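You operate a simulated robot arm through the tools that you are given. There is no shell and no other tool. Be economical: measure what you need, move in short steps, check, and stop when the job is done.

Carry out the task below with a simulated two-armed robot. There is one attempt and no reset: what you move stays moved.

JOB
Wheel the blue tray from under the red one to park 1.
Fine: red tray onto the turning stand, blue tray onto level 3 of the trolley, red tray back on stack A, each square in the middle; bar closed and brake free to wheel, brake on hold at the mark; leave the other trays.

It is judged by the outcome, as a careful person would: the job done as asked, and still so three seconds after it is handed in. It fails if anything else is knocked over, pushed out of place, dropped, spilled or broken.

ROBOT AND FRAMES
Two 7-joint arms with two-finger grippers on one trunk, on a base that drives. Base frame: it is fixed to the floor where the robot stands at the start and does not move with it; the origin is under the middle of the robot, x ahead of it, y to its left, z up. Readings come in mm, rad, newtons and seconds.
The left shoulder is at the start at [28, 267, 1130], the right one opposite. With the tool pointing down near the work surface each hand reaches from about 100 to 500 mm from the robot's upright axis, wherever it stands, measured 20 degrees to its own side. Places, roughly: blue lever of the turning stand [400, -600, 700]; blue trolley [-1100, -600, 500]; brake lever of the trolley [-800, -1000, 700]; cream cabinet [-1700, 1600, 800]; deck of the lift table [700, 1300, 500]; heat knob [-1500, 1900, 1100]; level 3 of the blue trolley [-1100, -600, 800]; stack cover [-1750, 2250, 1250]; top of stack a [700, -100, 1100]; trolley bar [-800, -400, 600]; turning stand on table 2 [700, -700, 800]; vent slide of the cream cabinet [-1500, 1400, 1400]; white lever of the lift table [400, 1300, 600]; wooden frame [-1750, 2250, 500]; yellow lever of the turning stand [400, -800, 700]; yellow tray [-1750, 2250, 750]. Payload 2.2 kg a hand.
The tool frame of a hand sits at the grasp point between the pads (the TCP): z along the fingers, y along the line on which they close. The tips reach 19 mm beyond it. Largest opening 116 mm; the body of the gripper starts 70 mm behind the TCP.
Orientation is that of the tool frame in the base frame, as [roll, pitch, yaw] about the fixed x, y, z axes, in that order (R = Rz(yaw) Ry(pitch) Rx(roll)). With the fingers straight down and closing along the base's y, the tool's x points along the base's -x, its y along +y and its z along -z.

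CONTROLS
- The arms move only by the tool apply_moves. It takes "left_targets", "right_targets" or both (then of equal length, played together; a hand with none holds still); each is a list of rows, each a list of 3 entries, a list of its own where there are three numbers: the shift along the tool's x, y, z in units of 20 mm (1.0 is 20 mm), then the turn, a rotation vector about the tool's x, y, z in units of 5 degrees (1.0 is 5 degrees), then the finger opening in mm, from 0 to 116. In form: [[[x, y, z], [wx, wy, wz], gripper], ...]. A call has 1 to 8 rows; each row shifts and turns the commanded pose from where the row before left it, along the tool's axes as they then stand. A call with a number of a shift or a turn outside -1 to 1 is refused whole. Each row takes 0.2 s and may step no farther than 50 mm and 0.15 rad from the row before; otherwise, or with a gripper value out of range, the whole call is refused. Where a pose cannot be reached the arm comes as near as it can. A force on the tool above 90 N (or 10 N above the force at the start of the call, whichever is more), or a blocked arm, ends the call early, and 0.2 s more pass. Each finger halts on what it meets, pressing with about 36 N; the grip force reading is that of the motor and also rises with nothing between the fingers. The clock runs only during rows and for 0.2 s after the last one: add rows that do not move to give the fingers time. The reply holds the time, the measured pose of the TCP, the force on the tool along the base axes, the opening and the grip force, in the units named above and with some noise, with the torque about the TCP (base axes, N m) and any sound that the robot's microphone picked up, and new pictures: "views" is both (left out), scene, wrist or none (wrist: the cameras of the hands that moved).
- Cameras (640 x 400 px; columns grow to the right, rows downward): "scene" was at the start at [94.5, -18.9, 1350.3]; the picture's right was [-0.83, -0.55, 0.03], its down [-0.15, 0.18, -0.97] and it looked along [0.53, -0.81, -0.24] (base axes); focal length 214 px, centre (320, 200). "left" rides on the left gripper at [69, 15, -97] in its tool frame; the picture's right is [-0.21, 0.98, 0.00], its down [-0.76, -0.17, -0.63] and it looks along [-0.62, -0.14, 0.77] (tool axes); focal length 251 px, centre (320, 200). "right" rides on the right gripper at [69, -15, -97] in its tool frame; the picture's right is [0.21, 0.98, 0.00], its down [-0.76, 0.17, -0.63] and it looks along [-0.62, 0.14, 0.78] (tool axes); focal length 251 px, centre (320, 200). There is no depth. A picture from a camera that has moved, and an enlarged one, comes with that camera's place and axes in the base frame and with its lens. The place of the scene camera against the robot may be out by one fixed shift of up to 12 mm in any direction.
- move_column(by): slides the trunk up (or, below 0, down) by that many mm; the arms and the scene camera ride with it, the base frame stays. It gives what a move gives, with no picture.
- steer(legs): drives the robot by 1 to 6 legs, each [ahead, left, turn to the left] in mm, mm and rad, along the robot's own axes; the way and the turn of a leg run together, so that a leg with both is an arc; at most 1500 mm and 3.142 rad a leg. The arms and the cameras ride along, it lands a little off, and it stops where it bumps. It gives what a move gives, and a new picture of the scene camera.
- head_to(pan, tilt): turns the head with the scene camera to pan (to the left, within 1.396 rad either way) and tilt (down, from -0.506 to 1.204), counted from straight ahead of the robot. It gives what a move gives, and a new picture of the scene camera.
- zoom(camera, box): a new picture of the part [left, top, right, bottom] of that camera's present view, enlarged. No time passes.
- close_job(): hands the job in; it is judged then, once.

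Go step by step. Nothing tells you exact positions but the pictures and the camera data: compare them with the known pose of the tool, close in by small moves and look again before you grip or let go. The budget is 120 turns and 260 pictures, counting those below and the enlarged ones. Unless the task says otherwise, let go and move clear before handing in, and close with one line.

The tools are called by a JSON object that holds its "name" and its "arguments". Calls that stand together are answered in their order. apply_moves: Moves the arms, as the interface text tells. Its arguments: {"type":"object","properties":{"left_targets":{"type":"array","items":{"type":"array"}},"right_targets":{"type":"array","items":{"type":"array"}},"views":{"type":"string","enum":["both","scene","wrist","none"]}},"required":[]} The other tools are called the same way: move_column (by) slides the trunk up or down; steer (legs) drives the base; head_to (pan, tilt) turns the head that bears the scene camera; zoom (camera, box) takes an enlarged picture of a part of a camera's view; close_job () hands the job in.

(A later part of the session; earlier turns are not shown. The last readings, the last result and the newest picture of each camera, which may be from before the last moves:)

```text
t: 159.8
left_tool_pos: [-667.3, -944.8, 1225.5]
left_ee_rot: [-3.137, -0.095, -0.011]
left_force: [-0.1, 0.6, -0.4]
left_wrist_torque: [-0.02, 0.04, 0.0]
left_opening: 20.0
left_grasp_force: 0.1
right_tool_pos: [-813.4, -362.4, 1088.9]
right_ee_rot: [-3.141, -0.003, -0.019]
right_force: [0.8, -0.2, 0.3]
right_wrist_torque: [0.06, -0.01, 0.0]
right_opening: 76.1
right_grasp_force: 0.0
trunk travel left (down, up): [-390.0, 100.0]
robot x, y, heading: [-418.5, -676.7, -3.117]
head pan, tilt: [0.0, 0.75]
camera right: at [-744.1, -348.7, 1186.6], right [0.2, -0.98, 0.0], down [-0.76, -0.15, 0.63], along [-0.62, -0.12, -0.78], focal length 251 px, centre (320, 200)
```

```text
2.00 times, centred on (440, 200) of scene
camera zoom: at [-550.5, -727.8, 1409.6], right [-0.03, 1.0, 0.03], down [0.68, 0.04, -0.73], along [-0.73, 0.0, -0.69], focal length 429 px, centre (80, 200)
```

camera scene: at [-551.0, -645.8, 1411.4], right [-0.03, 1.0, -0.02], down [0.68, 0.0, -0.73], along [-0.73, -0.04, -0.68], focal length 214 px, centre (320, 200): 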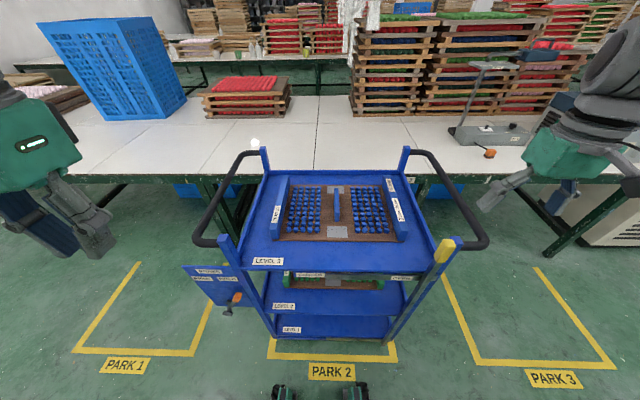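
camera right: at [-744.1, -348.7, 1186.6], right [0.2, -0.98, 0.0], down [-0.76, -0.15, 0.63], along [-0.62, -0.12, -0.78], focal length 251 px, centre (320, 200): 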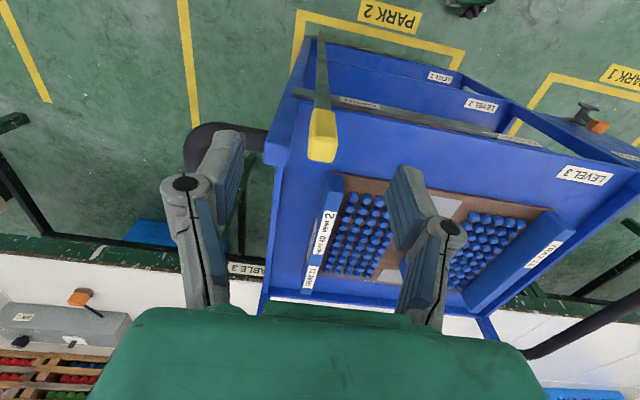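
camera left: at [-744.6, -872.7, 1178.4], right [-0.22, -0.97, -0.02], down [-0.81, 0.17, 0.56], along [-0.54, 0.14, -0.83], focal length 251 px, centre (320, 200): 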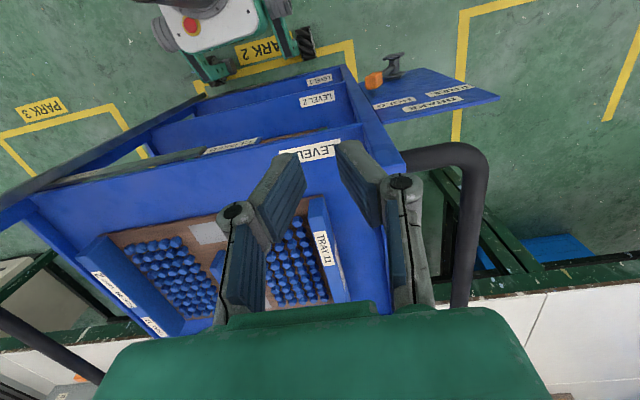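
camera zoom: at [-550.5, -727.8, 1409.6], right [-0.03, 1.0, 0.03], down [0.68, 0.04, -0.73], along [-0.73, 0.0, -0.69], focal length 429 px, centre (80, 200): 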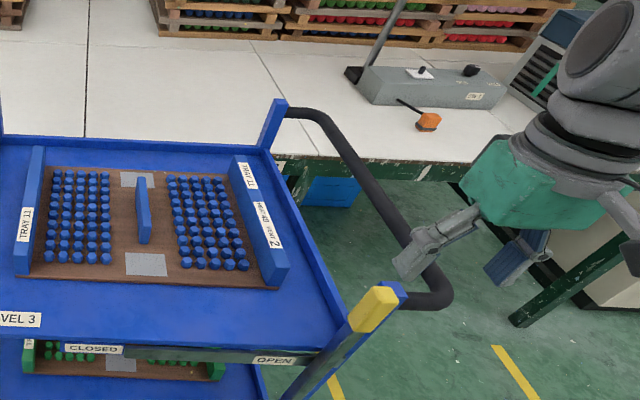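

Sideways driving excited some rocking; I wait for it to settle before engaging.

{"name": "apply_moves", "arguments": {"left_targets": [[[0, 0, 0], [0, 0, 0], 20], [[0, 0, 0], [0, 0, 0], 20], [[0, 0, 0], [0, 0, 0], 20], [[0, 0, 0], [0, 0, 0], 20], [[0, 0, 0], [0, 0, 0], 20], [[0, 0, 0], [0, 0, 0], 20], [[0, 0, 0], [0, 0, 0], 20], [[0, 0, 0], [0, 0, 0], 20]], "views": "none"}}

{"name": "apply_moves", "arguments": {"left_targets": [[[0, 0, 0], [0, 0, 0], 20], [[0, 0, 0], [0, 0, 0], 20], [[0, 0, 0], [0, 0, 0], 20], [[0, 0, 0], [0, 0, 0], 20], [[0, 0, 0], [0, 0, 0], 20], [[0, 0, 0], [0, 0, 0], 20], [[0, 0, 0], [0, 0, 0], 20], [[0, 0, 0], [0, 0, 0], 20]], "views": "none"}}

{"name": "move_column", "arguments": {"by": 0}}

{"name": "move_column", "arguments": {"by": 0}}

{"name": "apply_moves", "arguments": {"right_targets": [[[0, 0, 0], [0, 0, 0], 76], [[0, 0, 0], [0, 0, 0], 76]], "views": "wrist"}}

```text
t: 161.8
left_tool_pos: [-664.9, -869.4, 1240.6]
left_ee_rot: [3.084, -0.093, -0.016]
left_force: [-0.1, 0.3, 0.4]
left_wrist_torque: [-0.03, -0.03, 0.01]
left_opening: 20.0
left_grasp_force: 0.1
right_tool_pos: [-806.0, -297.0, 1071.8]
right_ee_rot: [3.083, -0.002, -0.027]
right_force: [0.1, 1.5, -0.2]
right_wrist_torque: [-0.12, 0.06, 0.01]
right_opening: 76.2
right_grasp_force: 0.0
trunk travel left (down, up): [-390.0, 100.0]
robot x, y, heading: [-419.2, -674.7, -3.122]
head pan, tilt: [0.0, 0.75]
stopped in row 8 (left hand): the arm was blocked; the commanded pose is now the measured one
```

```text
t: 163.8
left_tool_pos: [-661.7, -815.1, 1248.4]
left_ee_rot: [3.048, -0.093, -0.012]
left_force: [-1.0, 2.1, 0.8]
left_wrist_torque: [-0.2, -0.08, 0.0]
left_opening: 20.0
left_grasp_force: 0.1
right_tool_pos: [-804.8, -249.2, 1058.2]
right_ee_rot: [3.045, -0.002, -0.032]
right_force: [1.5, 2.6, 0.4]
right_wrist_torque: [-0.27, 0.09, -0.04]
right_opening: 76.1
right_grasp_force: 0.1
trunk travel left (down, up): [-390.0, 100.0]
robot x, y, heading: [-425.1, -667.4, -3.121]
head pan, tilt: [0.0, 0.75]
stopped in row 8 (left hand): the arm was blocked; the commanded pose is now the measured one
```

```text
t: 164.3
left_tool_pos: [-662.4, -934.0, 1231.8]
left_ee_rot: [3.139, -0.093, -0.018]
left_force: [-0.5, -0.7, 1.0]
left_wrist_torque: [0.07, -0.05, -0.02]
left_opening: 20.1
left_grasp_force: 0.1
right_tool_pos: [-805.0, -351.8, 1089.1]
right_ee_rot: [3.13, -0.001, -0.024]
right_force: [-1.4, -1.3, 1.1]
right_wrist_torque: [0.14, -0.11, 0.02]
right_opening: 76.0
right_grasp_force: 0.0
trunk travel left (down, up): [-390.0, 100.0]
robot x, y, heading: [-419.0, -687.4, -3.126]
head pan, tilt: [0.0, 0.75]
```

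```text
t: 164.8
left_tool_pos: [-663.9, -824.1, 1244.6]
left_ee_rot: [3.056, -0.099, -0.007]
left_force: [-1.5, 0.3, -0.4]
left_wrist_torque: [-0.04, -0.03, -0.03]
left_opening: 19.9
left_grasp_force: 0.1
right_tool_pos: [-809.9, -256.8, 1058.6]
right_ee_rot: [3.055, -0.006, -0.023]
right_force: [0.2, 0.4, -1.0]
right_wrist_torque: [-0.06, -0.07, -0.03]
right_opening: 76.0
right_grasp_force: 0.1
trunk travel left (down, up): [-390.0, 100.0]
robot x, y, heading: [-416.9, -665.3, -3.113]
head pan, tilt: [0.0, 0.75]
```

```text
t: 165.4
left_tool_pos: [-662.1, -878.4, 1239.6]
left_ee_rot: [3.103, -0.096, -0.017]
left_force: [0.6, 0.2, 0.6]
left_wrist_torque: [-0.03, 0.08, 0.0]
left_opening: 19.8
left_grasp_force: 0.1
right_tool_pos: [-802.6, -303.0, 1073.0]
right_ee_rot: [3.095, -0.004, -0.028]
right_force: [-1.2, -1.2, -0.8]
right_wrist_torque: [0.03, -0.06, 0.04]
right_opening: 75.9
right_grasp_force: 0.0
trunk travel left (down, up): [-390.0, 100.0]
robot x, y, heading: [-419.6, -677.3, -3.125]
head pan, tilt: [0.0, 0.75]
camera right: at [-733.3, -284.1, 1169.1], right [0.19, -0.98, 0.05], down [-0.76, -0.12, 0.64], along [-0.62, -0.15, -0.77], focal length 251 px, centre (320, 200)
```

right: 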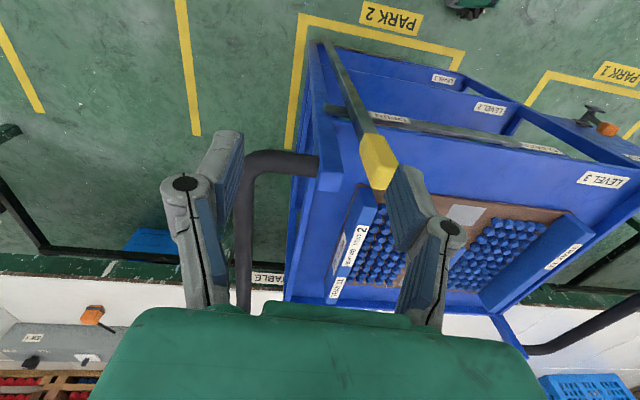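

The rocking is pumped by holding moves and short sideways hops. I back away, lower the column (well damped there), and let it die.

{"name": "steer", "arguments": {"legs": [[-280, 0, 0]]}}

{"name": "move_column", "arguments": {"by": -390}}

{"name": "move_column", "arguments": {"by": 80}}

{"name": "move_column", "arguments": {"by": -80}}

{"name": "move_column", "arguments": {"by": 80}}

{"name": "move_column", "arguments": {"by": -80}}

{"name": "move_column", "arguments": {"by": 80}}

{"name": "move_column", "arguments": {"by": -80}}

{"name": "move_column", "arguments": {"by": 0}}

```text
t: 167.3
left_tool_pos: [-374.2, -819.3, 1248.1]
left_ee_rot: [3.061, -0.091, -0.021]
left_force: [0.4, -1.2, 1.8]
left_wrist_torque: [0.0, -0.04, -0.05]
left_opening: 19.8
left_grasp_force: 0.2
right_tool_pos: [-512.4, -248.5, 1063.1]
right_ee_rot: [3.059, -0.001, -0.04]
right_force: [0.6, 0.8, 0.1]
right_wrist_torque: [-0.04, 0.13, -0.03]
right_opening: 76.0
right_grasp_force: 0.0
trunk travel left (down, up): [-390.0, 100.0]
robot x, y, heading: [-133.5, -665.4, -3.133]
head pan, tilt: [0.0, 0.75]
camera scene: at [-261.3, -646.6, 1411.5], right [-0.01, 1.0, -0.01], down [0.68, 0.0, -0.73], along [-0.73, -0.02, -0.68], focal length 214 px, centre (320, 200)
```

scene: 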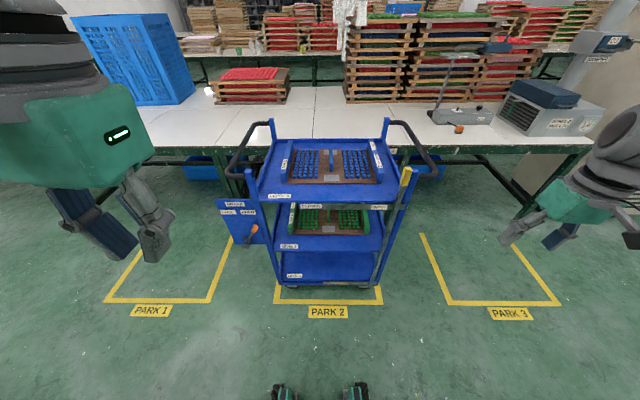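

```text
t: 171.1
left_tool_pos: [-372.3, -843.9, 855.8]
left_ee_rot: [3.085, -0.089, -0.025]
left_force: [0.4, -0.2, -0.2]
left_wrist_torque: [0.05, 0.03, 0.01]
left_opening: 19.8
left_grasp_force: 0.1
right_tool_pos: [-510.2, -270.5, 681.3]
right_ee_rot: [3.08, 0.002, -0.036]
right_force: [-0.2, -0.9, 1.2]
right_wrist_torque: [0.07, 0.01, 0.0]
right_opening: 76.0
right_grasp_force: 0.2
trunk travel left (down, up): [0.0, 490.0]
robot x, y, heading: [-136.9, -667.0, -3.132]
head pan, tilt: [0.0, 0.75]
```

```text
t: 172.3
left_tool_pos: [-372.8, -823.6, 936.2]
left_ee_rot: [3.067, -0.091, -0.022]
left_force: [-0.1, -0.1, 0.0]
left_wrist_torque: [-0.05, -0.04, 0.0]
left_opening: 19.9
left_grasp_force: 0.1
right_tool_pos: [-511.6, -253.3, 753.9]
right_ee_rot: [3.061, -0.002, -0.041]
right_force: [-0.5, -0.1, 0.4]
right_wrist_torque: [-0.06, -0.01, -0.01]
right_opening: 76.0
right_grasp_force: 0.1
trunk travel left (down, up): [-80.0, 410.0]
robot x, y, heading: [-136.7, -659.5, -3.129]
head pan, tilt: [0.0, 0.75]
```

```text
t: 173.4
left_tool_pos: [-372.5, -843.7, 854.3]
left_ee_rot: [3.088, -0.09, -0.023]
left_force: [0.2, 0.1, -0.1]
left_wrist_torque: [0.06, 0.0, 0.01]
left_opening: 19.8
left_grasp_force: 0.1
right_tool_pos: [-510.8, -271.4, 681.8]
right_ee_rot: [3.084, 0.003, -0.035]
right_force: [0.0, -0.4, -0.3]
right_wrist_torque: [0.05, 0.03, 0.0]
right_opening: 75.9
right_grasp_force: 0.0
trunk travel left (down, up): [0.0, 490.0]
robot x, y, heading: [-136.5, -664.0, -3.133]
head pan, tilt: [0.0, 0.75]
```

```text
t: 174.6
left_tool_pos: [-374.0, -824.3, 936.4]
left_ee_rot: [3.068, -0.092, -0.023]
left_force: [-0.2, 0.6, 1.2]
left_wrist_torque: [-0.09, -0.01, 0.0]
left_opening: 20.1
left_grasp_force: 0.1
right_tool_pos: [-510.9, -253.5, 754.0]
right_ee_rot: [3.062, 0.0, -0.041]
right_force: [0.2, 0.5, -1.1]
right_wrist_torque: [-0.04, 0.01, -0.01]
right_opening: 76.1
right_grasp_force: 0.1
trunk travel left (down, up): [-80.0, 410.0]
robot x, y, heading: [-135.6, -661.1, -3.129]
head pan, tilt: [0.0, 0.75]
```

```text
t: 175.8
left_tool_pos: [-373.2, -844.6, 855.2]
left_ee_rot: [3.087, -0.088, -0.025]
left_force: [-0.2, -0.4, -0.5]
left_wrist_torque: [0.04, 0.03, -0.01]
left_opening: 19.8
left_grasp_force: 0.1
right_tool_pos: [-511.3, -270.5, 683.2]
right_ee_rot: [3.081, 0.003, -0.038]
right_force: [1.2, -0.4, 0.4]
right_wrist_torque: [0.05, 0.01, 0.04]
right_opening: 75.8
right_grasp_force: 0.0
trunk travel left (down, up): [0.0, 490.0]
robot x, y, heading: [-133.8, -664.7, -3.13]
head pan, tilt: [0.0, 0.75]
```

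```text
t: 176.9
left_tool_pos: [-373.6, -826.4, 936.6]
left_ee_rot: [3.071, -0.089, -0.023]
left_force: [0.1, 0.2, -0.1]
left_wrist_torque: [-0.05, 0.01, 0.0]
left_opening: 19.6
left_grasp_force: 0.1
right_tool_pos: [-511.3, -255.3, 755.8]
right_ee_rot: [3.061, 0.0, -0.042]
right_force: [0.4, 1.4, -0.4]
right_wrist_torque: [-0.04, -0.02, 0.02]
right_opening: 75.8
right_grasp_force: 0.1
trunk travel left (down, up): [-80.0, 410.0]
robot x, y, heading: [-133.2, -661.5, -3.134]
head pan, tilt: [0.0, 0.75]
```

```text
t: 178.1
left_tool_pos: [-372.0, -842.0, 854.5]
left_ee_rot: [3.082, -0.091, -0.022]
left_force: [-0.2, -0.5, 0.0]
left_wrist_torque: [0.04, -0.01, 0.0]
left_opening: 20.1
left_grasp_force: 0.0
right_tool_pos: [-512.0, -267.2, 681.7]
right_ee_rot: [3.077, 0.004, -0.036]
right_force: [-0.4, -0.4, -0.2]
right_wrist_torque: [0.06, -0.02, 0.02]
right_opening: 76.1
right_grasp_force: 0.0
trunk travel left (down, up): [0.0, 490.0]
robot x, y, heading: [-134.1, -666.4, -3.129]
head pan, tilt: [0.0, 0.75]
```

```text
t: 178.6
left_tool_pos: [-372.9, -822.8, 857.5]
left_ee_rot: [3.066, -0.091, -0.023]
left_force: [-0.1, 0.3, -0.2]
left_wrist_torque: [-0.02, -0.02, -0.03]
left_opening: 20.1
left_grasp_force: 0.1
right_tool_pos: [-511.6, -252.4, 674.5]
right_ee_rot: [3.06, 0.0, -0.039]
right_force: [0.2, 0.3, 0.1]
right_wrist_torque: [-0.05, 0.02, 0.02]
right_opening: 75.8
right_grasp_force: 0.0
trunk travel left (down, up): [0.0, 490.0]
robot x, y, heading: [-133.5, -659.3, -3.131]
head pan, tilt: [0.0, 0.75]
```

Rocking is small now. I'll work on the bar at low column: close the right fingers, level the hand, and drive forward to put it just right of the bar shaft.

{"name": "move_column", "arguments": {"by": 80}}

{"name": "move_column", "arguments": {"by": 0}}

{"name": "move_column", "arguments": {"by": 0}}

{"name": "apply_moves", "arguments": {"right_targets": [[[0, 0, 0], [0.4, 0, 0], 40], [[0, 0, 0], [0.4, 0, 0], 10], [[0, 0, 0], [0, 0, 0], 0], [[0, 0, 0], [0, 0, 0], 0]], "views": "none"}}

{"name": "steer", "arguments": {"legs": [[300, 0, 0]]}}

{"name": "zoom", "arguments": {"camera": "right", "box": [0, 0, 640, 400]}}

```text
t: 179.8
left_tool_pos: [-373.4, -842.9, 934.2]
left_ee_rot: [3.082, -0.091, -0.024]
left_force: [0.8, 0.2, -0.6]
left_wrist_torque: [0.02, -0.02, 0.01]
left_opening: 19.7
left_grasp_force: 0.1
right_tool_pos: [-511.0, -269.1, 761.3]
right_ee_rot: [3.077, 0.001, -0.035]
right_force: [-0.5, 0.3, 0.0]
right_wrist_torque: [0.01, -0.02, 0.01]
right_opening: 76.1
right_grasp_force: 0.0
trunk travel left (down, up): [-80.0, 410.0]
robot x, y, heading: [-137.4, -665.5, -3.13]
head pan, tilt: [0.0, 0.75]
```

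```text
t: 180.3
left_tool_pos: [-373.2, -828.3, 935.5]
left_ee_rot: [3.07, -0.091, -0.022]
left_force: [0.1, -0.1, -0.7]
left_wrist_torque: [0.0, 0.02, 0.0]
left_opening: 20.0
left_grasp_force: 0.0
right_tool_pos: [-510.8, -257.1, 757.7]
right_ee_rot: [3.064, 0.002, -0.04]
right_force: [0.8, -0.6, -0.6]
right_wrist_torque: [-0.03, -0.01, 0.0]
right_opening: 75.6
right_grasp_force: 0.1
trunk travel left (down, up): [-80.0, 410.0]
robot x, y, heading: [-138.2, -661.1, -3.127]
head pan, tilt: [0.0, 0.75]
```

```text
t: 180.8
left_tool_pos: [-371.8, -835.9, 934.3]
left_ee_rot: [3.078, -0.092, -0.022]
left_force: [0.0, 0.0, -0.1]
left_wrist_torque: [0.0, 0.0, 0.0]
left_opening: 20.1
left_grasp_force: 0.0
right_tool_pos: [-511.5, -263.4, 759.3]
right_ee_rot: [3.071, 0.0, -0.038]
right_force: [-0.1, 0.1, 0.2]
right_wrist_torque: [-0.01, -0.03, -0.01]
right_opening: 76.1
right_grasp_force: 0.0
trunk travel left (down, up): [-80.0, 410.0]
robot x, y, heading: [-135.1, -661.5, -3.131]
head pan, tilt: [0.0, 0.75]
```

```text
t: 181.8
left_tool_pos: [-373.5, -831.6, 934.7]
left_ee_rot: [3.074, -0.09, -0.023]
left_force: [-0.3, -0.5, -0.6]
left_wrist_torque: [-0.02, -0.02, 0.01]
left_opening: 19.7
left_grasp_force: 0.1
right_tool_pos: [-510.5, -259.6, 757.3]
right_ee_rot: [3.138, 0.002, -0.039]
right_force: [-1.0, 0.0, 0.0]
right_wrist_torque: [0.0, 0.0, -0.06]
right_opening: 0.0
right_grasp_force: 28.3
trunk travel left (down, up): [-80.0, 410.0]
robot x, y, heading: [-136.3, -661.1, -3.126]
head pan, tilt: [0.0, 0.75]
```

```text
t: 183.9
left_tool_pos: [-679.5, -841.1, 935.7]
left_ee_rot: [3.076, -0.092, -0.015]
left_force: [0.0, -0.3, -0.1]
left_wrist_torque: [-0.05, -0.02, 0.01]
left_opening: 20.1
left_grasp_force: 0.1
right_tool_pos: [-820.8, -270.4, 758.4]
right_ee_rot: [-3.14, 0.001, -0.032]
right_force: [-0.8, 0.9, -0.3]
right_wrist_torque: [0.0, 0.0, -0.01]
right_opening: 0.1
right_grasp_force: 28.1
trunk travel left (down, up): [-80.0, 410.0]
robot x, y, heading: [-440.6, -667.6, -3.127]
head pan, tilt: [0.0, 0.75]
camera scene: at [-568.7, -669.6, 1101.5], right [-0.02, 1.0, 0.0], down [0.68, 0.01, -0.73], along [-0.73, -0.01, -0.68], focal length 214 px, centre (320, 200)
```

scene: 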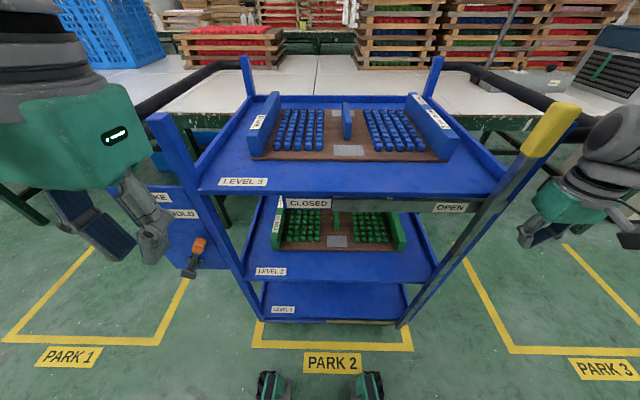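

```text
1.00 times, centred on (320, 200) of right (not enlarged: the box is as wide or as high as the picture)
camera zoom: at [-750.9, -256.5, 853.9], right [0.18, -0.98, 0.0], down [-0.76, -0.14, 0.63], along [-0.62, -0.12, -0.77], focal length 251 px, centre (320, 200)
```

zoom: 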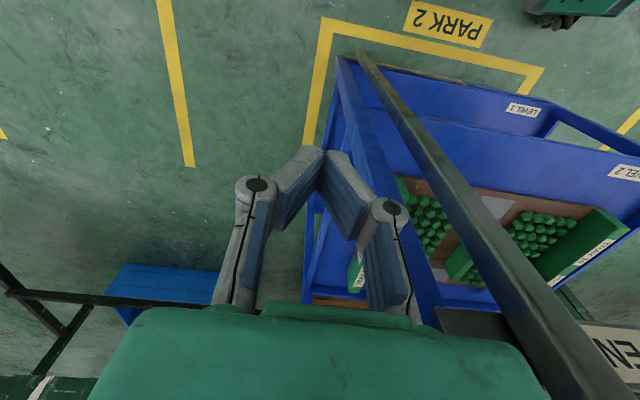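

A vertical hand must work at the very tip of the bar. I raise the column so the fingertips clear the tip, then straddle it from above.

{"name": "move_column", "arguments": {"by": 310}}

{"name": "apply_moves", "arguments": {"right_targets": [[[0, 0.7, 0], [0, 0, 0], 40], [[0, 0.7, 0], [0, 0, 0.2], 72], [[0, 0.8, 0], [0, 0, 0.15], 72], [[0, 0.8, 0], [0, 0, 0], 72], [[-0.3, 0.8, 0], [0, 0, 0], 72], [[-0.2, 0.8, 0], [0, 0, 0], 72], [[0, 0.2, 0], [0, 0, 0], 72], [[0, 0, 0], [0, 0, 0], 72]], "views": "wrist"}}

{"name": "zoom", "arguments": {"camera": "scene", "box": [340, 140, 560, 320]}}

```text
t: 186.9
left_tool_pos: [-676.8, -839.2, 1246.3]
left_ee_rot: [3.074, -0.089, -0.015]
left_force: [0.1, -0.2, 0.1]
left_wrist_torque: [0.01, -0.01, -0.04]
left_opening: 20.0
left_grasp_force: 0.1
right_tool_pos: [-819.4, -269.0, 1068.0]
right_ee_rot: [3.14, 0.001, -0.032]
right_force: [0.0, 0.3, 0.4]
right_wrist_torque: [-0.01, 0.01, 0.03]
right_opening: 0.0
right_grasp_force: 28.5
trunk travel left (down, up): [-390.0, 100.0]
robot x, y, heading: [-442.2, -661.1, -3.122]
head pan, tilt: [0.0, 0.75]
```

```text
t: 188.7
left_tool_pos: [-676.4, -839.5, 1245.7]
left_ee_rot: [3.076, -0.09, -0.017]
left_force: [0.4, 0.3, 0.1]
left_wrist_torque: [0.01, 0.02, 0.01]
left_opening: 19.9
left_grasp_force: 0.2
right_tool_pos: [-835.6, -368.7, 1068.9]
right_ee_rot: [3.14, 0.003, -0.063]
right_force: [0.0, 0.2, 0.7]
right_wrist_torque: [-0.01, 0.01, 0.0]
right_opening: 71.9
right_grasp_force: 0.0
trunk travel left (down, up): [-390.0, 100.0]
robot x, y, heading: [-438.1, -669.5, -3.117]
head pan, tilt: [0.0, 0.75]
camera right: at [-764.4, -356.4, 1165.7], right [0.15, -0.99, 0.0], down [-0.76, -0.12, 0.63], along [-0.63, -0.1, -0.77], focal length 251 px, centre (320, 200)
```

right: 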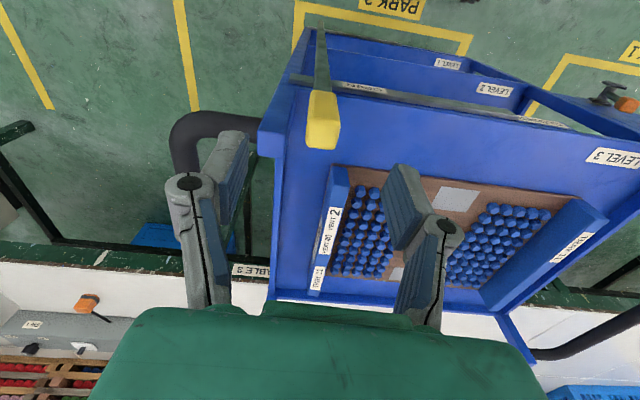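

```text
2.22 times, centred on (450, 230) of scene
camera zoom: at [-569.0, -669.8, 1411.6], right [-0.02, 1.0, 0.0], down [0.68, 0.01, -0.73], along [-0.73, -0.01, -0.68], focal length 477 px, centre (31, 133)
```

zoom: 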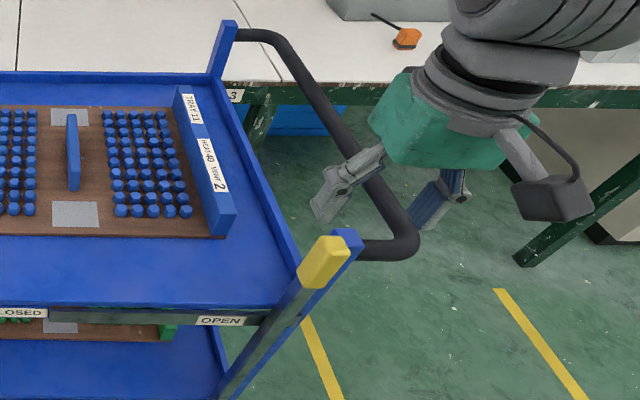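

{"name": "apply_moves", "arguments": {"right_targets": [[[0.5, 0, 0.4], [0, 0, -0.35], 72], [[0, 0, 0.7], [0, 0, -0.35], 72], [[0, 0, 0.7], [0, 0, 0], 72], [[0, 0, 0.6], [0, 0, 0], 72], [[0, 0, 0], [0, 0, 0], 72], [[0, 0, 0], [0, 0, 0], 72], [[0, 0, 0], [0, 0, 0], 72]], "views": "wrist"}}

{"name": "zoom", "arguments": {"camera": "scene", "box": [400, 160, 540, 280]}}

```text
t: 190.3
left_tool_pos: [-677.6, -840.4, 1246.6]
left_ee_rot: [3.078, -0.089, -0.016]
left_force: [0.5, 0.4, 0.6]
left_wrist_torque: [0.02, -0.01, -0.02]
left_opening: 19.9
left_grasp_force: 0.1
right_tool_pos: [-826.4, -366.7, 1020.6]
right_ee_rot: [3.14, 0.004, -0.003]
right_force: [0.1, 0.7, 0.6]
right_wrist_torque: [-0.01, 0.04, 0.01]
right_opening: 71.8
right_grasp_force: 0.0
trunk travel left (down, up): [-390.0, 100.0]
robot x, y, heading: [-443.6, -663.9, -3.124]
head pan, tilt: [0.0, 0.75]
camera right: at [-756.3, -351.5, 1116.8], right [0.21, -0.98, 0.0], down [-0.75, -0.16, 0.64], along [-0.62, -0.14, -0.77], focal length 251 px, centre (320, 200)
```

right: 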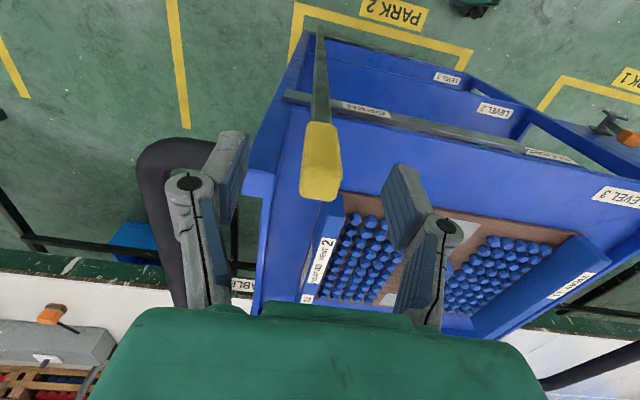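

```text
3.33 times, centred on (470, 220) of scene
camera zoom: at [-569.1, -669.6, 1411.6], right [-0.02, 1.0, 0.0], down [0.68, 0.01, -0.73], along [-0.73, -0.01, -0.68], focal length 715 px, centre (-180, 133)
```

zoom: 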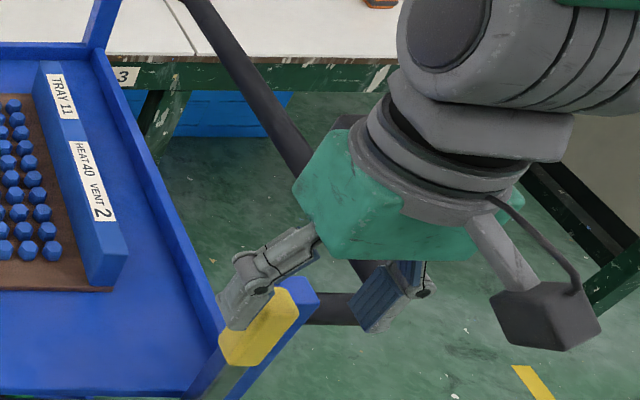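

{"name": "apply_moves", "arguments": {"right_targets": [[[0, 0.1, 0], [0, 0, 0], 54], [[0, 0, 0.4], [0, 0, 0], 54], [[0, 0, 0.4], [0, 0, 0], 54], [[0, 0, 0.5], [0, 0, 0], 54], [[0, 0, 0.5], [0, 0, 0], 54], [[0, 0, 0], [0, 0, 0], 54], [[0, 0, 0], [0, 0, 0], 54]], "views": "wrist"}}

{"name": "zoom", "arguments": {"camera": "scene", "box": [400, 160, 540, 280]}}

```text
t: 191.9
left_tool_pos: [-676.2, -840.4, 1245.7]
left_ee_rot: [3.077, -0.088, -0.015]
left_force: [-0.1, 0.7, -0.9]
left_wrist_torque: [-0.01, 0.02, 0.02]
left_opening: 20.2
left_grasp_force: 0.0
right_tool_pos: [-824.0, -367.9, 984.1]
right_ee_rot: [3.141, 0.003, -0.001]
right_force: [-0.1, -0.2, 0.6]
right_wrist_torque: [0.01, 0.0, 0.0]
right_opening: 54.2
right_grasp_force: 0.1
trunk travel left (down, up): [-390.0, 100.0]
robot x, y, heading: [-435.8, -668.3, -3.123]
head pan, tilt: [0.0, 0.75]
camera right: at [-755.2, -353.1, 1081.2], right [0.21, -0.98, 0.0], down [-0.75, -0.16, 0.64], along [-0.62, -0.14, -0.77], focal length 251 px, centre (320, 200)
```

right: 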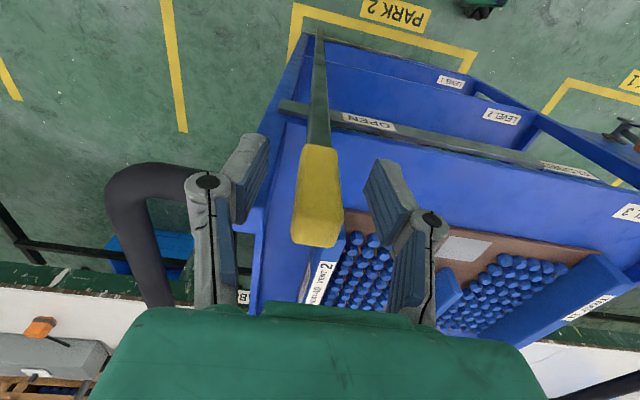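

```text
3.33 times, centred on (470, 220) of scene
camera zoom: at [-569.2, -669.6, 1411.6], right [-0.02, 1.0, 0.0], down [0.68, 0.01, -0.73], along [-0.73, -0.01, -0.68], focal length 715 px, centre (-180, 133)
```

zoom: 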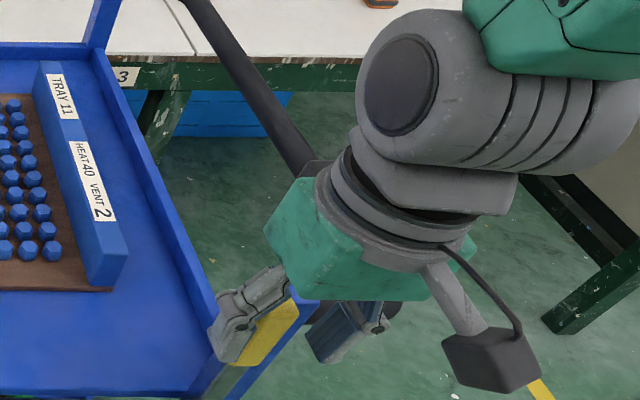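

Straddled. Push the bar toward CLOSED along its arc.

{"name": "apply_moves", "arguments": {"right_targets": [[[0, 0.7, 0], [0, 0, 0], 54], [[0, 0.7, 0.02], [0, 0, 0], 54], [[0, 0.8, 0.04], [0, 0, 0], 54], [[0, 0.8, 0.06], [0, 0, 0], 54], [[0, 0.8, 0.1], [0, 0, 0], 54], [[0, 0.8, 0.12], [0, 0, 0], 54], [[0, 0.8, 0.15], [0, 0, 0], 54], [[0, 0, 0], [0, 0, 0], 54]], "views": "scene"}}

```text
t: 193.7
left_tool_pos: [-677.1, -842.6, 1245.5]
left_ee_rot: [3.076, -0.089, -0.015]
left_force: [-0.8, 0.6, 0.0]
left_wrist_torque: [0.02, -0.02, 0.05]
left_opening: 20.0
left_grasp_force: 0.1
right_tool_pos: [-826.4, -476.9, 975.6]
right_ee_rot: [3.141, 0.004, 0.0]
right_force: [-0.1, 1.9, -0.2]
right_wrist_torque: [-0.02, 0.02, 0.0]
right_opening: 54.4
right_grasp_force: 0.3
trunk travel left (down, up): [-390.0, 100.0]
robot x, y, heading: [-437.8, -665.6, -3.125]
head pan, tilt: [0.0, 0.75]
camera scene: at [-569.1, -670.7, 1411.6], right [-0.02, 1.0, 0.0], down [0.68, 0.01, -0.73], along [-0.73, -0.01, -0.68], focal length 214 px, centre (320, 200)
```

scene: 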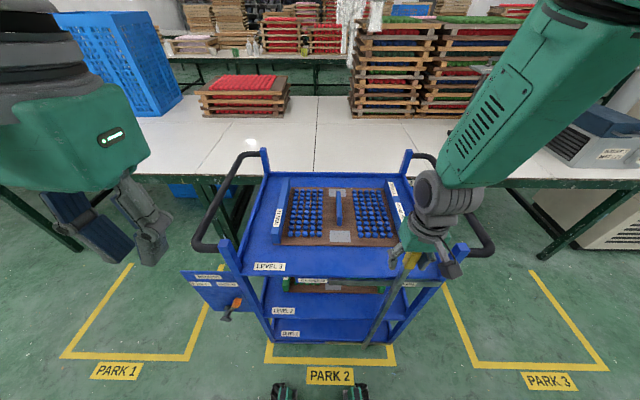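

{"name": "apply_moves", "arguments": {"right_targets": [[[0, 0.9, 0.12], [0, 0, 0], 54], [[0, 0.9, 0.14], [0, 0, 0], 54], [[0, 0.9, 0.16], [0, 0, 0], 54], [[0, 0.9, 0.18], [0, 0, 0], 54], [[0, 0.9, 0.2], [0, 0, 0], 54], [[0, 0.9, 0.22], [0, 0, 0], 54], [[0, 0.9, 0.24], [0, 0, 0], 54], [[0, 0, 0], [0, 0, 0], 54]], "views": "scene"}}

{"name": "zoom", "arguments": {"camera": "scene", "box": [230, 220, 450, 360]}}

```text
t: 195.5
left_tool_pos: [-676.7, -842.5, 1245.3]
left_ee_rot: [3.077, -0.09, -0.017]
left_force: [0.5, 0.3, 0.2]
left_wrist_torque: [-0.02, -0.04, -0.01]
left_opening: 19.9
left_grasp_force: 0.1
right_tool_pos: [-839.9, -602.8, 965.7]
right_ee_rot: [3.078, 0.002, -0.058]
right_force: [-0.2, -0.1, 0.5]
right_wrist_torque: [0.01, 0.01, 0.03]
right_opening: 53.9
right_grasp_force: 0.0
trunk travel left (down, up): [-390.0, 100.0]
robot x, y, heading: [-439.2, -664.3, -3.124]
head pan, tilt: [0.0, 0.75]
camera scene: at [-569.2, -671.6, 1411.6], right [-0.02, 1.0, 0.0], down [0.68, 0.01, -0.73], along [-0.73, -0.01, -0.68], focal length 214 px, centre (320, 200)
```

scene: 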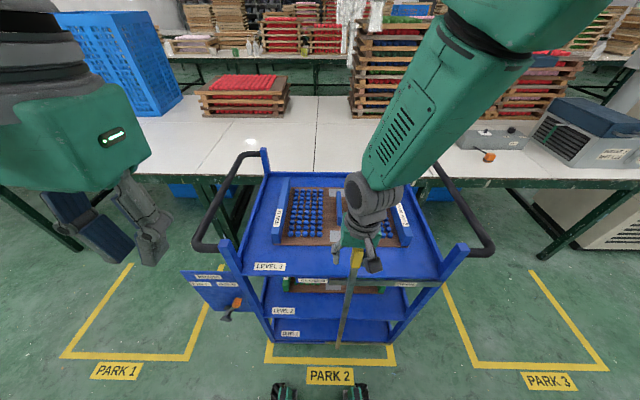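

```text
2.86 times, centred on (340, 290) of scene
camera zoom: at [-569.2, -671.6, 1411.6], right [-0.02, 1.0, 0.0], down [0.68, 0.01, -0.73], along [-0.73, -0.01, -0.68], focal length 613 px, centre (263, -57)
```

zoom: 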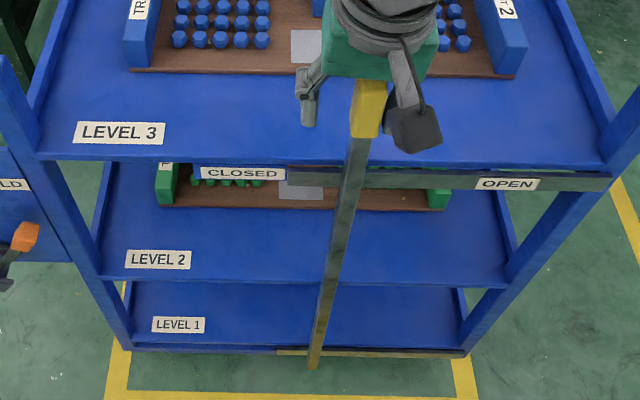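

The bar slides along a rail rather than swinging. Continue pushing in -y at constant height until it stops at CLOSED.

{"name": "apply_moves", "arguments": {"right_targets": [[[0.3, 0.7, 0], [0.3, 0, -0.3], 54], [[0.2, 0.7, 0], [0.3, 0, -0.3], 54], [[0, 0.7, 0], [0, 0, 0], 54], [[0, 0.5, 0], [0, 0, 0], 54], [[0, 0.5, 0], [0, 0, 0], 54], [[0, 0, 0], [0, 0, 0], 54], [[0, 0, 0], [0, 0, 0], 54]], "views": "scene"}}

{"name": "zoom", "arguments": {"camera": "scene", "box": [230, 220, 450, 360]}}

```text
t: 197.1
left_tool_pos: [-676.8, -833.9, 1246.7]
left_ee_rot: [3.071, -0.089, -0.015]
left_force: [-0.3, 0.1, -0.6]
left_wrist_torque: [0.01, -0.01, 0.02]
left_opening: 19.9
left_grasp_force: 0.0
right_tool_pos: [-829.7, -648.6, 962.2]
right_ee_rot: [-3.141, -0.011, -0.019]
right_force: [6.4, 57.7, -11.5]
right_wrist_torque: [-1.7, -0.61, -0.21]
right_opening: 80.2
right_grasp_force: 18.2
trunk travel left (down, up): [-390.0, 100.0]
robot x, y, heading: [-439.7, -665.5, -3.126]
head pan, tilt: [0.0, 0.75]
camera scene: at [-569.9, -650.1, 1411.3], right [-0.02, 1.0, -0.01], down [0.68, 0.0, -0.73], along [-0.73, -0.02, -0.68], focal length 214 px, centre (320, 200)
```

scene: 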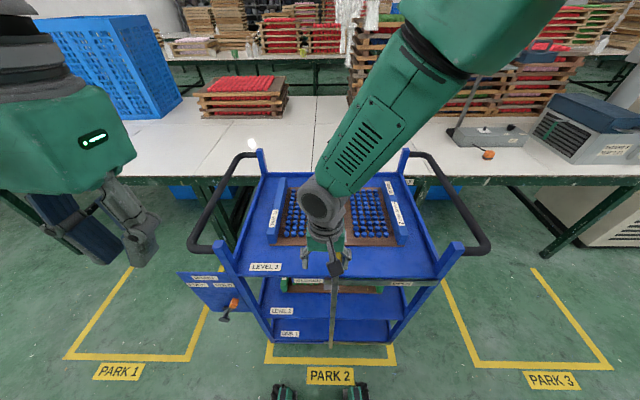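

```text
2.86 times, centred on (340, 290) of scene
camera zoom: at [-569.9, -650.1, 1411.3], right [-0.02, 1.0, -0.01], down [0.68, 0.0, -0.73], along [-0.73, -0.02, -0.68], focal length 613 px, centre (263, -57)
```

zoom: 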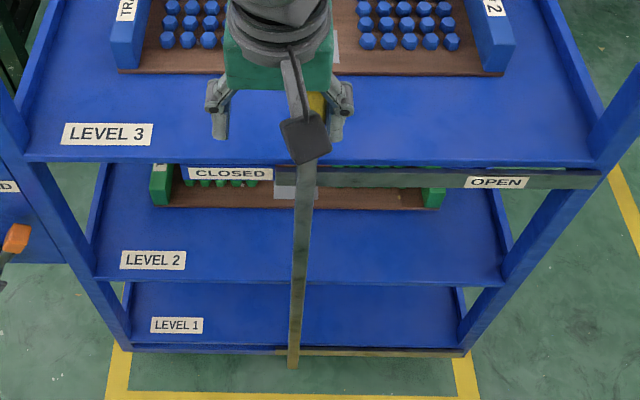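

The bar is at its CLOSED stop (57 N). Release pressure, rise clear, and retract.

{"name": "apply_moves", "arguments": {"right_targets": [[[0, -0.5, 0], [0, 0, 0], 70], [[0, -0.5, 0], [0, 0, 0], 76], [[0, -0.3, 0], [0, 0, 0], 76], [[0, 0, -0.7], [0, 0, 0], 76], [[0, 0, -0.8], [0, 0, 0], 76], [[0, 0, -0.8], [0, 0, 0], 76], [[0, 0, -0.8], [0, 0, 0], 76], [[0, 0, 0], [0, 0, 0], 76]], "views": "scene"}}

{"name": "zoom", "arguments": {"camera": "scene", "box": [160, 200, 460, 370]}}

```text
t: 198.7
left_tool_pos: [-674.0, -843.8, 1246.3]
left_ee_rot: [3.076, -0.085, -0.015]
left_force: [-0.8, 0.8, 0.3]
left_wrist_torque: [-0.02, -0.03, -0.01]
left_opening: 19.8
left_grasp_force: 0.0
right_tool_pos: [-777.8, -637.4, 957.2]
right_ee_rot: [-3.111, -0.161, 0.019]
right_force: [-0.1, 0.5, -0.6]
right_wrist_torque: [0.02, 0.02, -0.02]
right_opening: 76.0
right_grasp_force: 0.0
trunk travel left (down, up): [-390.0, 100.0]
robot x, y, heading: [-439.4, -663.1, -3.122]
head pan, tilt: [0.0, 0.75]
stopped in row 7 (right hand): the arm was blocked; the commanded pose is now the measured one
camera scene: at [-568.8, -675.4, 1411.6], right [-0.02, 1.0, 0.0], down [0.68, 0.02, -0.73], along [-0.73, -0.01, -0.68], focal length 214 px, centre (320, 200)
```

scene: 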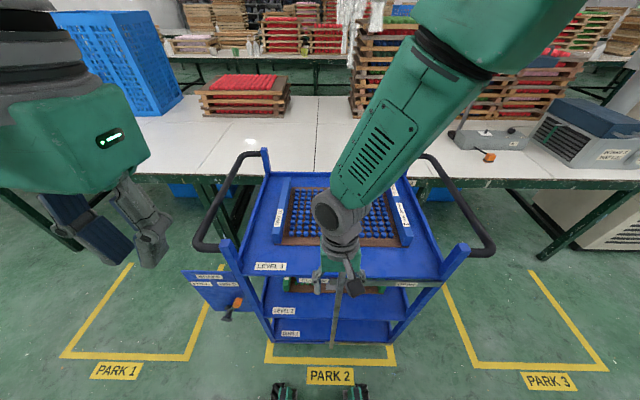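

```text
2.13 times, centred on (310, 285) of scene
camera zoom: at [-568.8, -675.4, 1411.6], right [-0.02, 1.0, 0.0], down [0.68, 0.02, -0.73], along [-0.73, -0.01, -0.68], focal length 458 px, centre (341, 19)
```

zoom: 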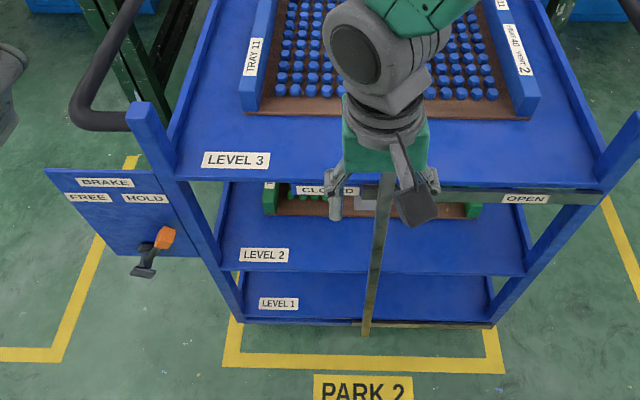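

{"name": "move_column", "arguments": {"by": 90}}

{"name": "steer", "arguments": {"legs": [[-300, 0, 0]]}}

{"name": "zoom", "arguments": {"camera": "scene", "box": [170, 130, 450, 330]}}

```text
t: 200.0
left_tool_pos: [-674.0, -841.8, 1336.5]
left_ee_rot: [3.077, -0.087, -0.016]
left_force: [0.2, -0.3, 0.6]
left_wrist_torque: [0.02, 0.01, 0.02]
left_opening: 20.2
left_grasp_force: 0.0
right_tool_pos: [-777.7, -637.6, 1049.3]
right_ee_rot: [-3.115, -0.158, 0.019]
right_force: [0.3, -0.4, 0.6]
right_wrist_torque: [0.03, 0.05, 0.01]
right_opening: 76.0
right_grasp_force: 0.0
trunk travel left (down, up): [-480.0, 10.0]
robot x, y, heading: [-444.2, -668.1, -3.122]
head pan, tilt: [0.0, 0.75]
```

```text
t: 202.0
left_tool_pos: [-374.6, -837.6, 1336.8]
left_ee_rot: [3.077, -0.087, -0.006]
left_force: [0.1, 0.8, 0.3]
left_wrist_torque: [0.02, 0.03, 0.01]
left_opening: 20.0
left_grasp_force: 0.1
right_tool_pos: [-479.4, -631.6, 1046.3]
right_ee_rot: [-3.113, -0.16, 0.028]
right_force: [-0.2, -0.4, -1.0]
right_wrist_torque: [-0.04, -0.01, 0.01]
right_opening: 75.9
right_grasp_force: 0.1
trunk travel left (down, up): [-480.0, 10.0]
robot x, y, heading: [-140.5, -662.2, -3.117]
head pan, tilt: [0.0, 0.75]
camera scene: at [-272.4, -667.1, 1501.3], right [-0.03, 1.0, 0.0], down [0.69, 0.02, -0.73], along [-0.73, -0.02, -0.69], focal length 214 px, centre (320, 200)
```

scene: 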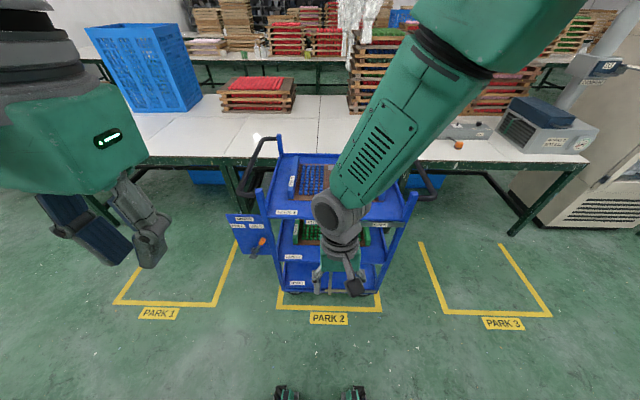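

```text
2.00 times, centred on (310, 230) of scene
camera zoom: at [-272.4, -667.1, 1501.3], right [-0.03, 1.0, 0.0], down [0.69, 0.02, -0.73], along [-0.73, -0.02, -0.69], focal length 429 px, centre (340, 140)
```

zoom: 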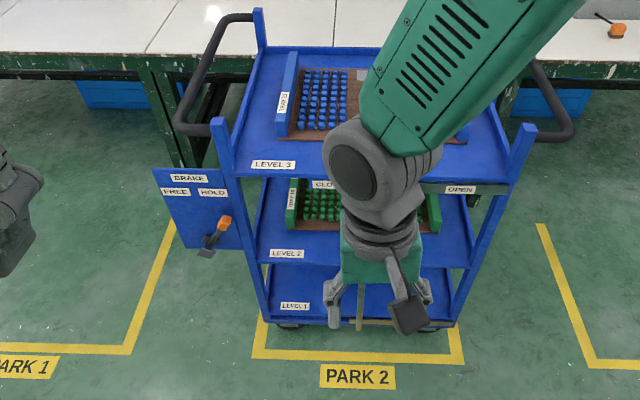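

Bar closed. Next the brake: knob at ≈(-844, -943, 704), to be pushed toward -y (FREE). Lower the column and bring the left hand into working pose, with the right hand withdrawn.

{"name": "move_column", "arguments": {"by": -480}}

{"name": "apply_moves", "arguments": {"left_targets": [[[-1, 0.5, 0.6], [0.2, -0.3, 0], 10], [[-1, 0.5, 0.6], [0.2, -0.3, 0], 0], [[-1, 0.5, 0.6], [0.2, -0.3, 0], 0], [[-1, 0.5, 0.6], [0.1, -0.1, 0], 0], [[-1, 0.5, 0.6], [0, 0, 0], 0], [[-1, 0.5, 0.6], [0, 0, 0], 0], [[-1, 0.5, 0.6], [0, 0, 0], 0], [[-1, 0.3, 0.3], [0, 0, 0], 0]], "right_targets": [[[1, -1, -0.7], [0, -0.4, 0], 40], [[1, -1, -0.7], [0, -0.4, 0], 20], [[1, -1, -0.7], [0, -0.4, 0], 20], [[1, -1, -0.7], [0, -0.4, 0], 20], [[1, -1, -0.7], [0, -0.2, 0], 20], [[1, -1, -0.7], [0, 0, 0], 20], [[1, -1, -0.7], [0, 0, 0], 20], [[0, -1, -0.7], [0, 0, 0], 20]], "views": "scene"}}

{"name": "zoom", "arguments": {"camera": "scene", "box": [150, 100, 450, 300]}}

```text
refused: -480 is not a number from -400 to 400
```

```text
t: 203.8
left_tool_pos: [-531.7, -912.0, 1246.5]
left_ee_rot: [3.135, 0.002, -0.008]
left_force: [-0.2, 0.4, -0.1]
left_wrist_torque: [-0.03, -0.02, 0.02]
left_opening: 0.1
left_grasp_force: 29.0
right_tool_pos: [-401.4, -510.9, 1180.1]
right_ee_rot: [-3.115, -0.003, 0.03]
right_force: [-0.6, 0.7, 0.2]
right_wrist_torque: [0.02, -0.02, 0.02]
right_opening: 19.7
right_grasp_force: 0.0
right hand out of reach, approached as far as the arm can: row 5, 6, 7, 8
trunk travel left (down, up): [-480.0, 10.0]
robot x, y, heading: [-142.5, -662.1, -3.124]
head pan, tilt: [0.0, 0.75]
camera scene: at [-270.3, -664.7, 1501.6], right [-0.03, 1.0, 0.0], down [0.68, 0.02, -0.73], along [-0.73, -0.02, -0.68], focal length 214 px, centre (320, 200)
```

scene: 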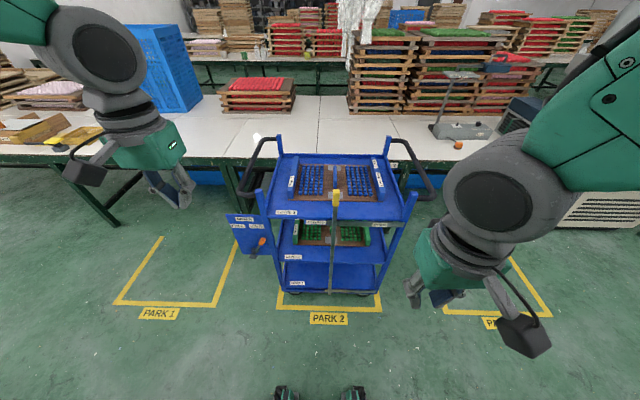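

```text
2.00 times, centred on (300, 200) of scene
camera zoom: at [-270.3, -664.7, 1501.6], right [-0.03, 1.0, 0.0], down [0.68, 0.02, -0.73], along [-0.73, -0.02, -0.68], focal length 429 px, centre (360, 200)
```

zoom: 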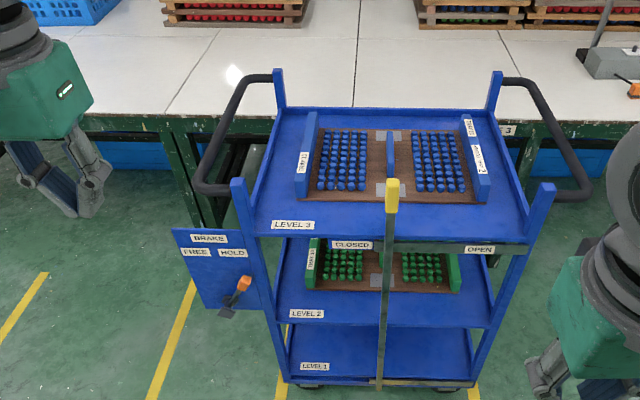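

Bar is at CLOSED. Plan for wheeling: grip the centre of the trolley's +y crossbar with the right hand and drive sideways ~1100 mm. First the brake: lower column and approach with the left hand.

{"name": "move_column", "arguments": {"by": -400}}

{"name": "steer", "arguments": {"legs": [[235, 0, 0]]}}

{"name": "zoom", "arguments": {"camera": "left", "box": [0, 0, 640, 400]}}

{"name": "zoom", "arguments": {"camera": "scene", "box": [60, 150, 300, 330]}}

```text
t: 207.6
left_tool_pos: [-529.9, -915.3, 845.4]
left_ee_rot: [3.137, 0.003, -0.01]
left_force: [-0.2, -0.3, 0.4]
left_wrist_torque: [-0.01, -0.02, 0.04]
left_opening: 0.0
left_grasp_force: 28.3
right_tool_pos: [-401.9, -511.1, 780.4]
right_ee_rot: [-3.115, -0.001, 0.03]
right_force: [0.0, -0.3, -0.1]
right_wrist_torque: [-0.01, 0.0, 0.0]
right_opening: 19.9
right_grasp_force: 0.1
trunk travel left (down, up): [-80.0, 410.0]
robot x, y, heading: [-140.8, -656.5, -3.116]
head pan, tilt: [0.0, 0.75]
```

```text
t: 209.4
left_tool_pos: [-776.6, -918.0, 845.2]
left_ee_rot: [3.138, 0.002, -0.013]
left_force: [-0.6, 0.1, 0.1]
left_wrist_torque: [0.02, 0.0, -0.03]
left_opening: 0.3
left_grasp_force: 28.3
right_tool_pos: [-645.7, -516.8, 779.7]
right_ee_rot: [-3.117, -0.003, 0.026]
right_force: [0.1, -0.3, -0.3]
right_wrist_torque: [0.01, 0.0, -0.02]
right_opening: 20.0
right_grasp_force: 0.1
trunk travel left (down, up): [-80.0, 410.0]
robot x, y, heading: [-382.5, -663.8, -3.119]
head pan, tilt: [0.0, 0.75]
camera scene: at [-513.0, -670.8, 1101.5], right [-0.02, 1.0, 0.0], down [0.68, 0.02, -0.73], along [-0.73, -0.02, -0.68], focal length 214 px, centre (320, 200)
```

scene: 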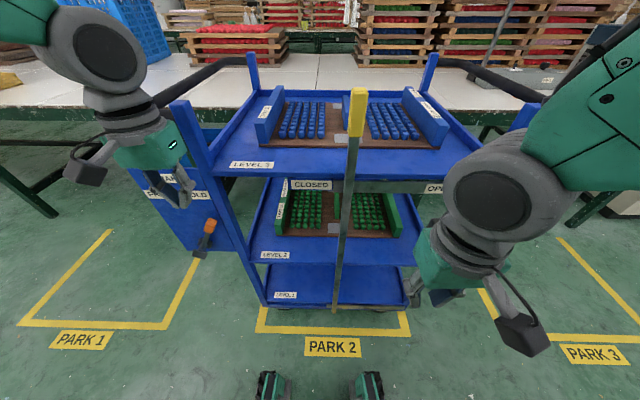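

```text
1.00 times, centred on (320, 200) of left (not enlarged: the box is as wide or as high as the picture)
camera zoom: at [-706.5, -934.0, 941.2], right [-0.23, -0.97, 0.0], down [-0.75, 0.18, 0.63], along [-0.62, 0.14, -0.77], focal length 251 px, centre (320, 200)
```

zoom: 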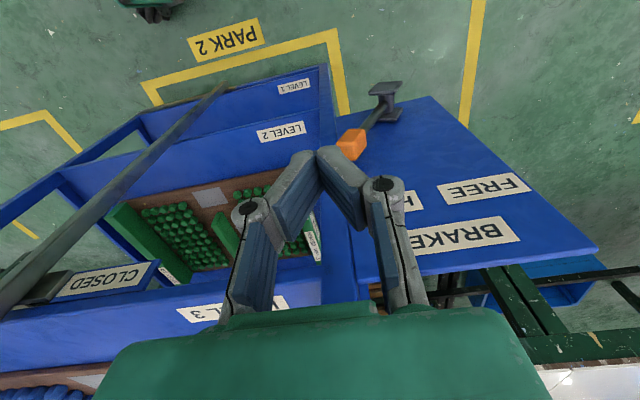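

```text
2.22 times, centred on (180, 240) of scene
camera zoom: at [-513.0, -670.8, 1101.5], right [-0.02, 1.0, 0.0], down [0.68, 0.02, -0.73], along [-0.73, -0.02, -0.68], focal length 477 px, centre (631, 111)
```

zoom: 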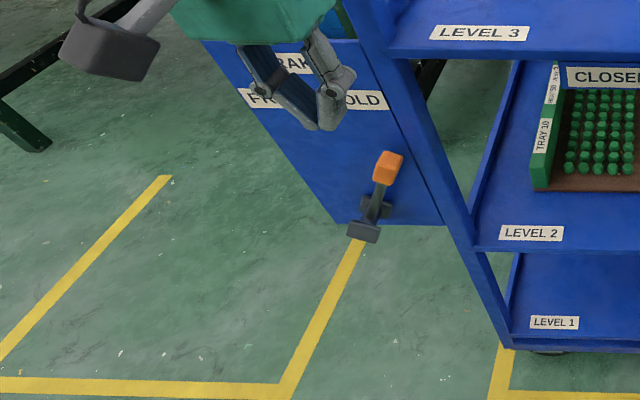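

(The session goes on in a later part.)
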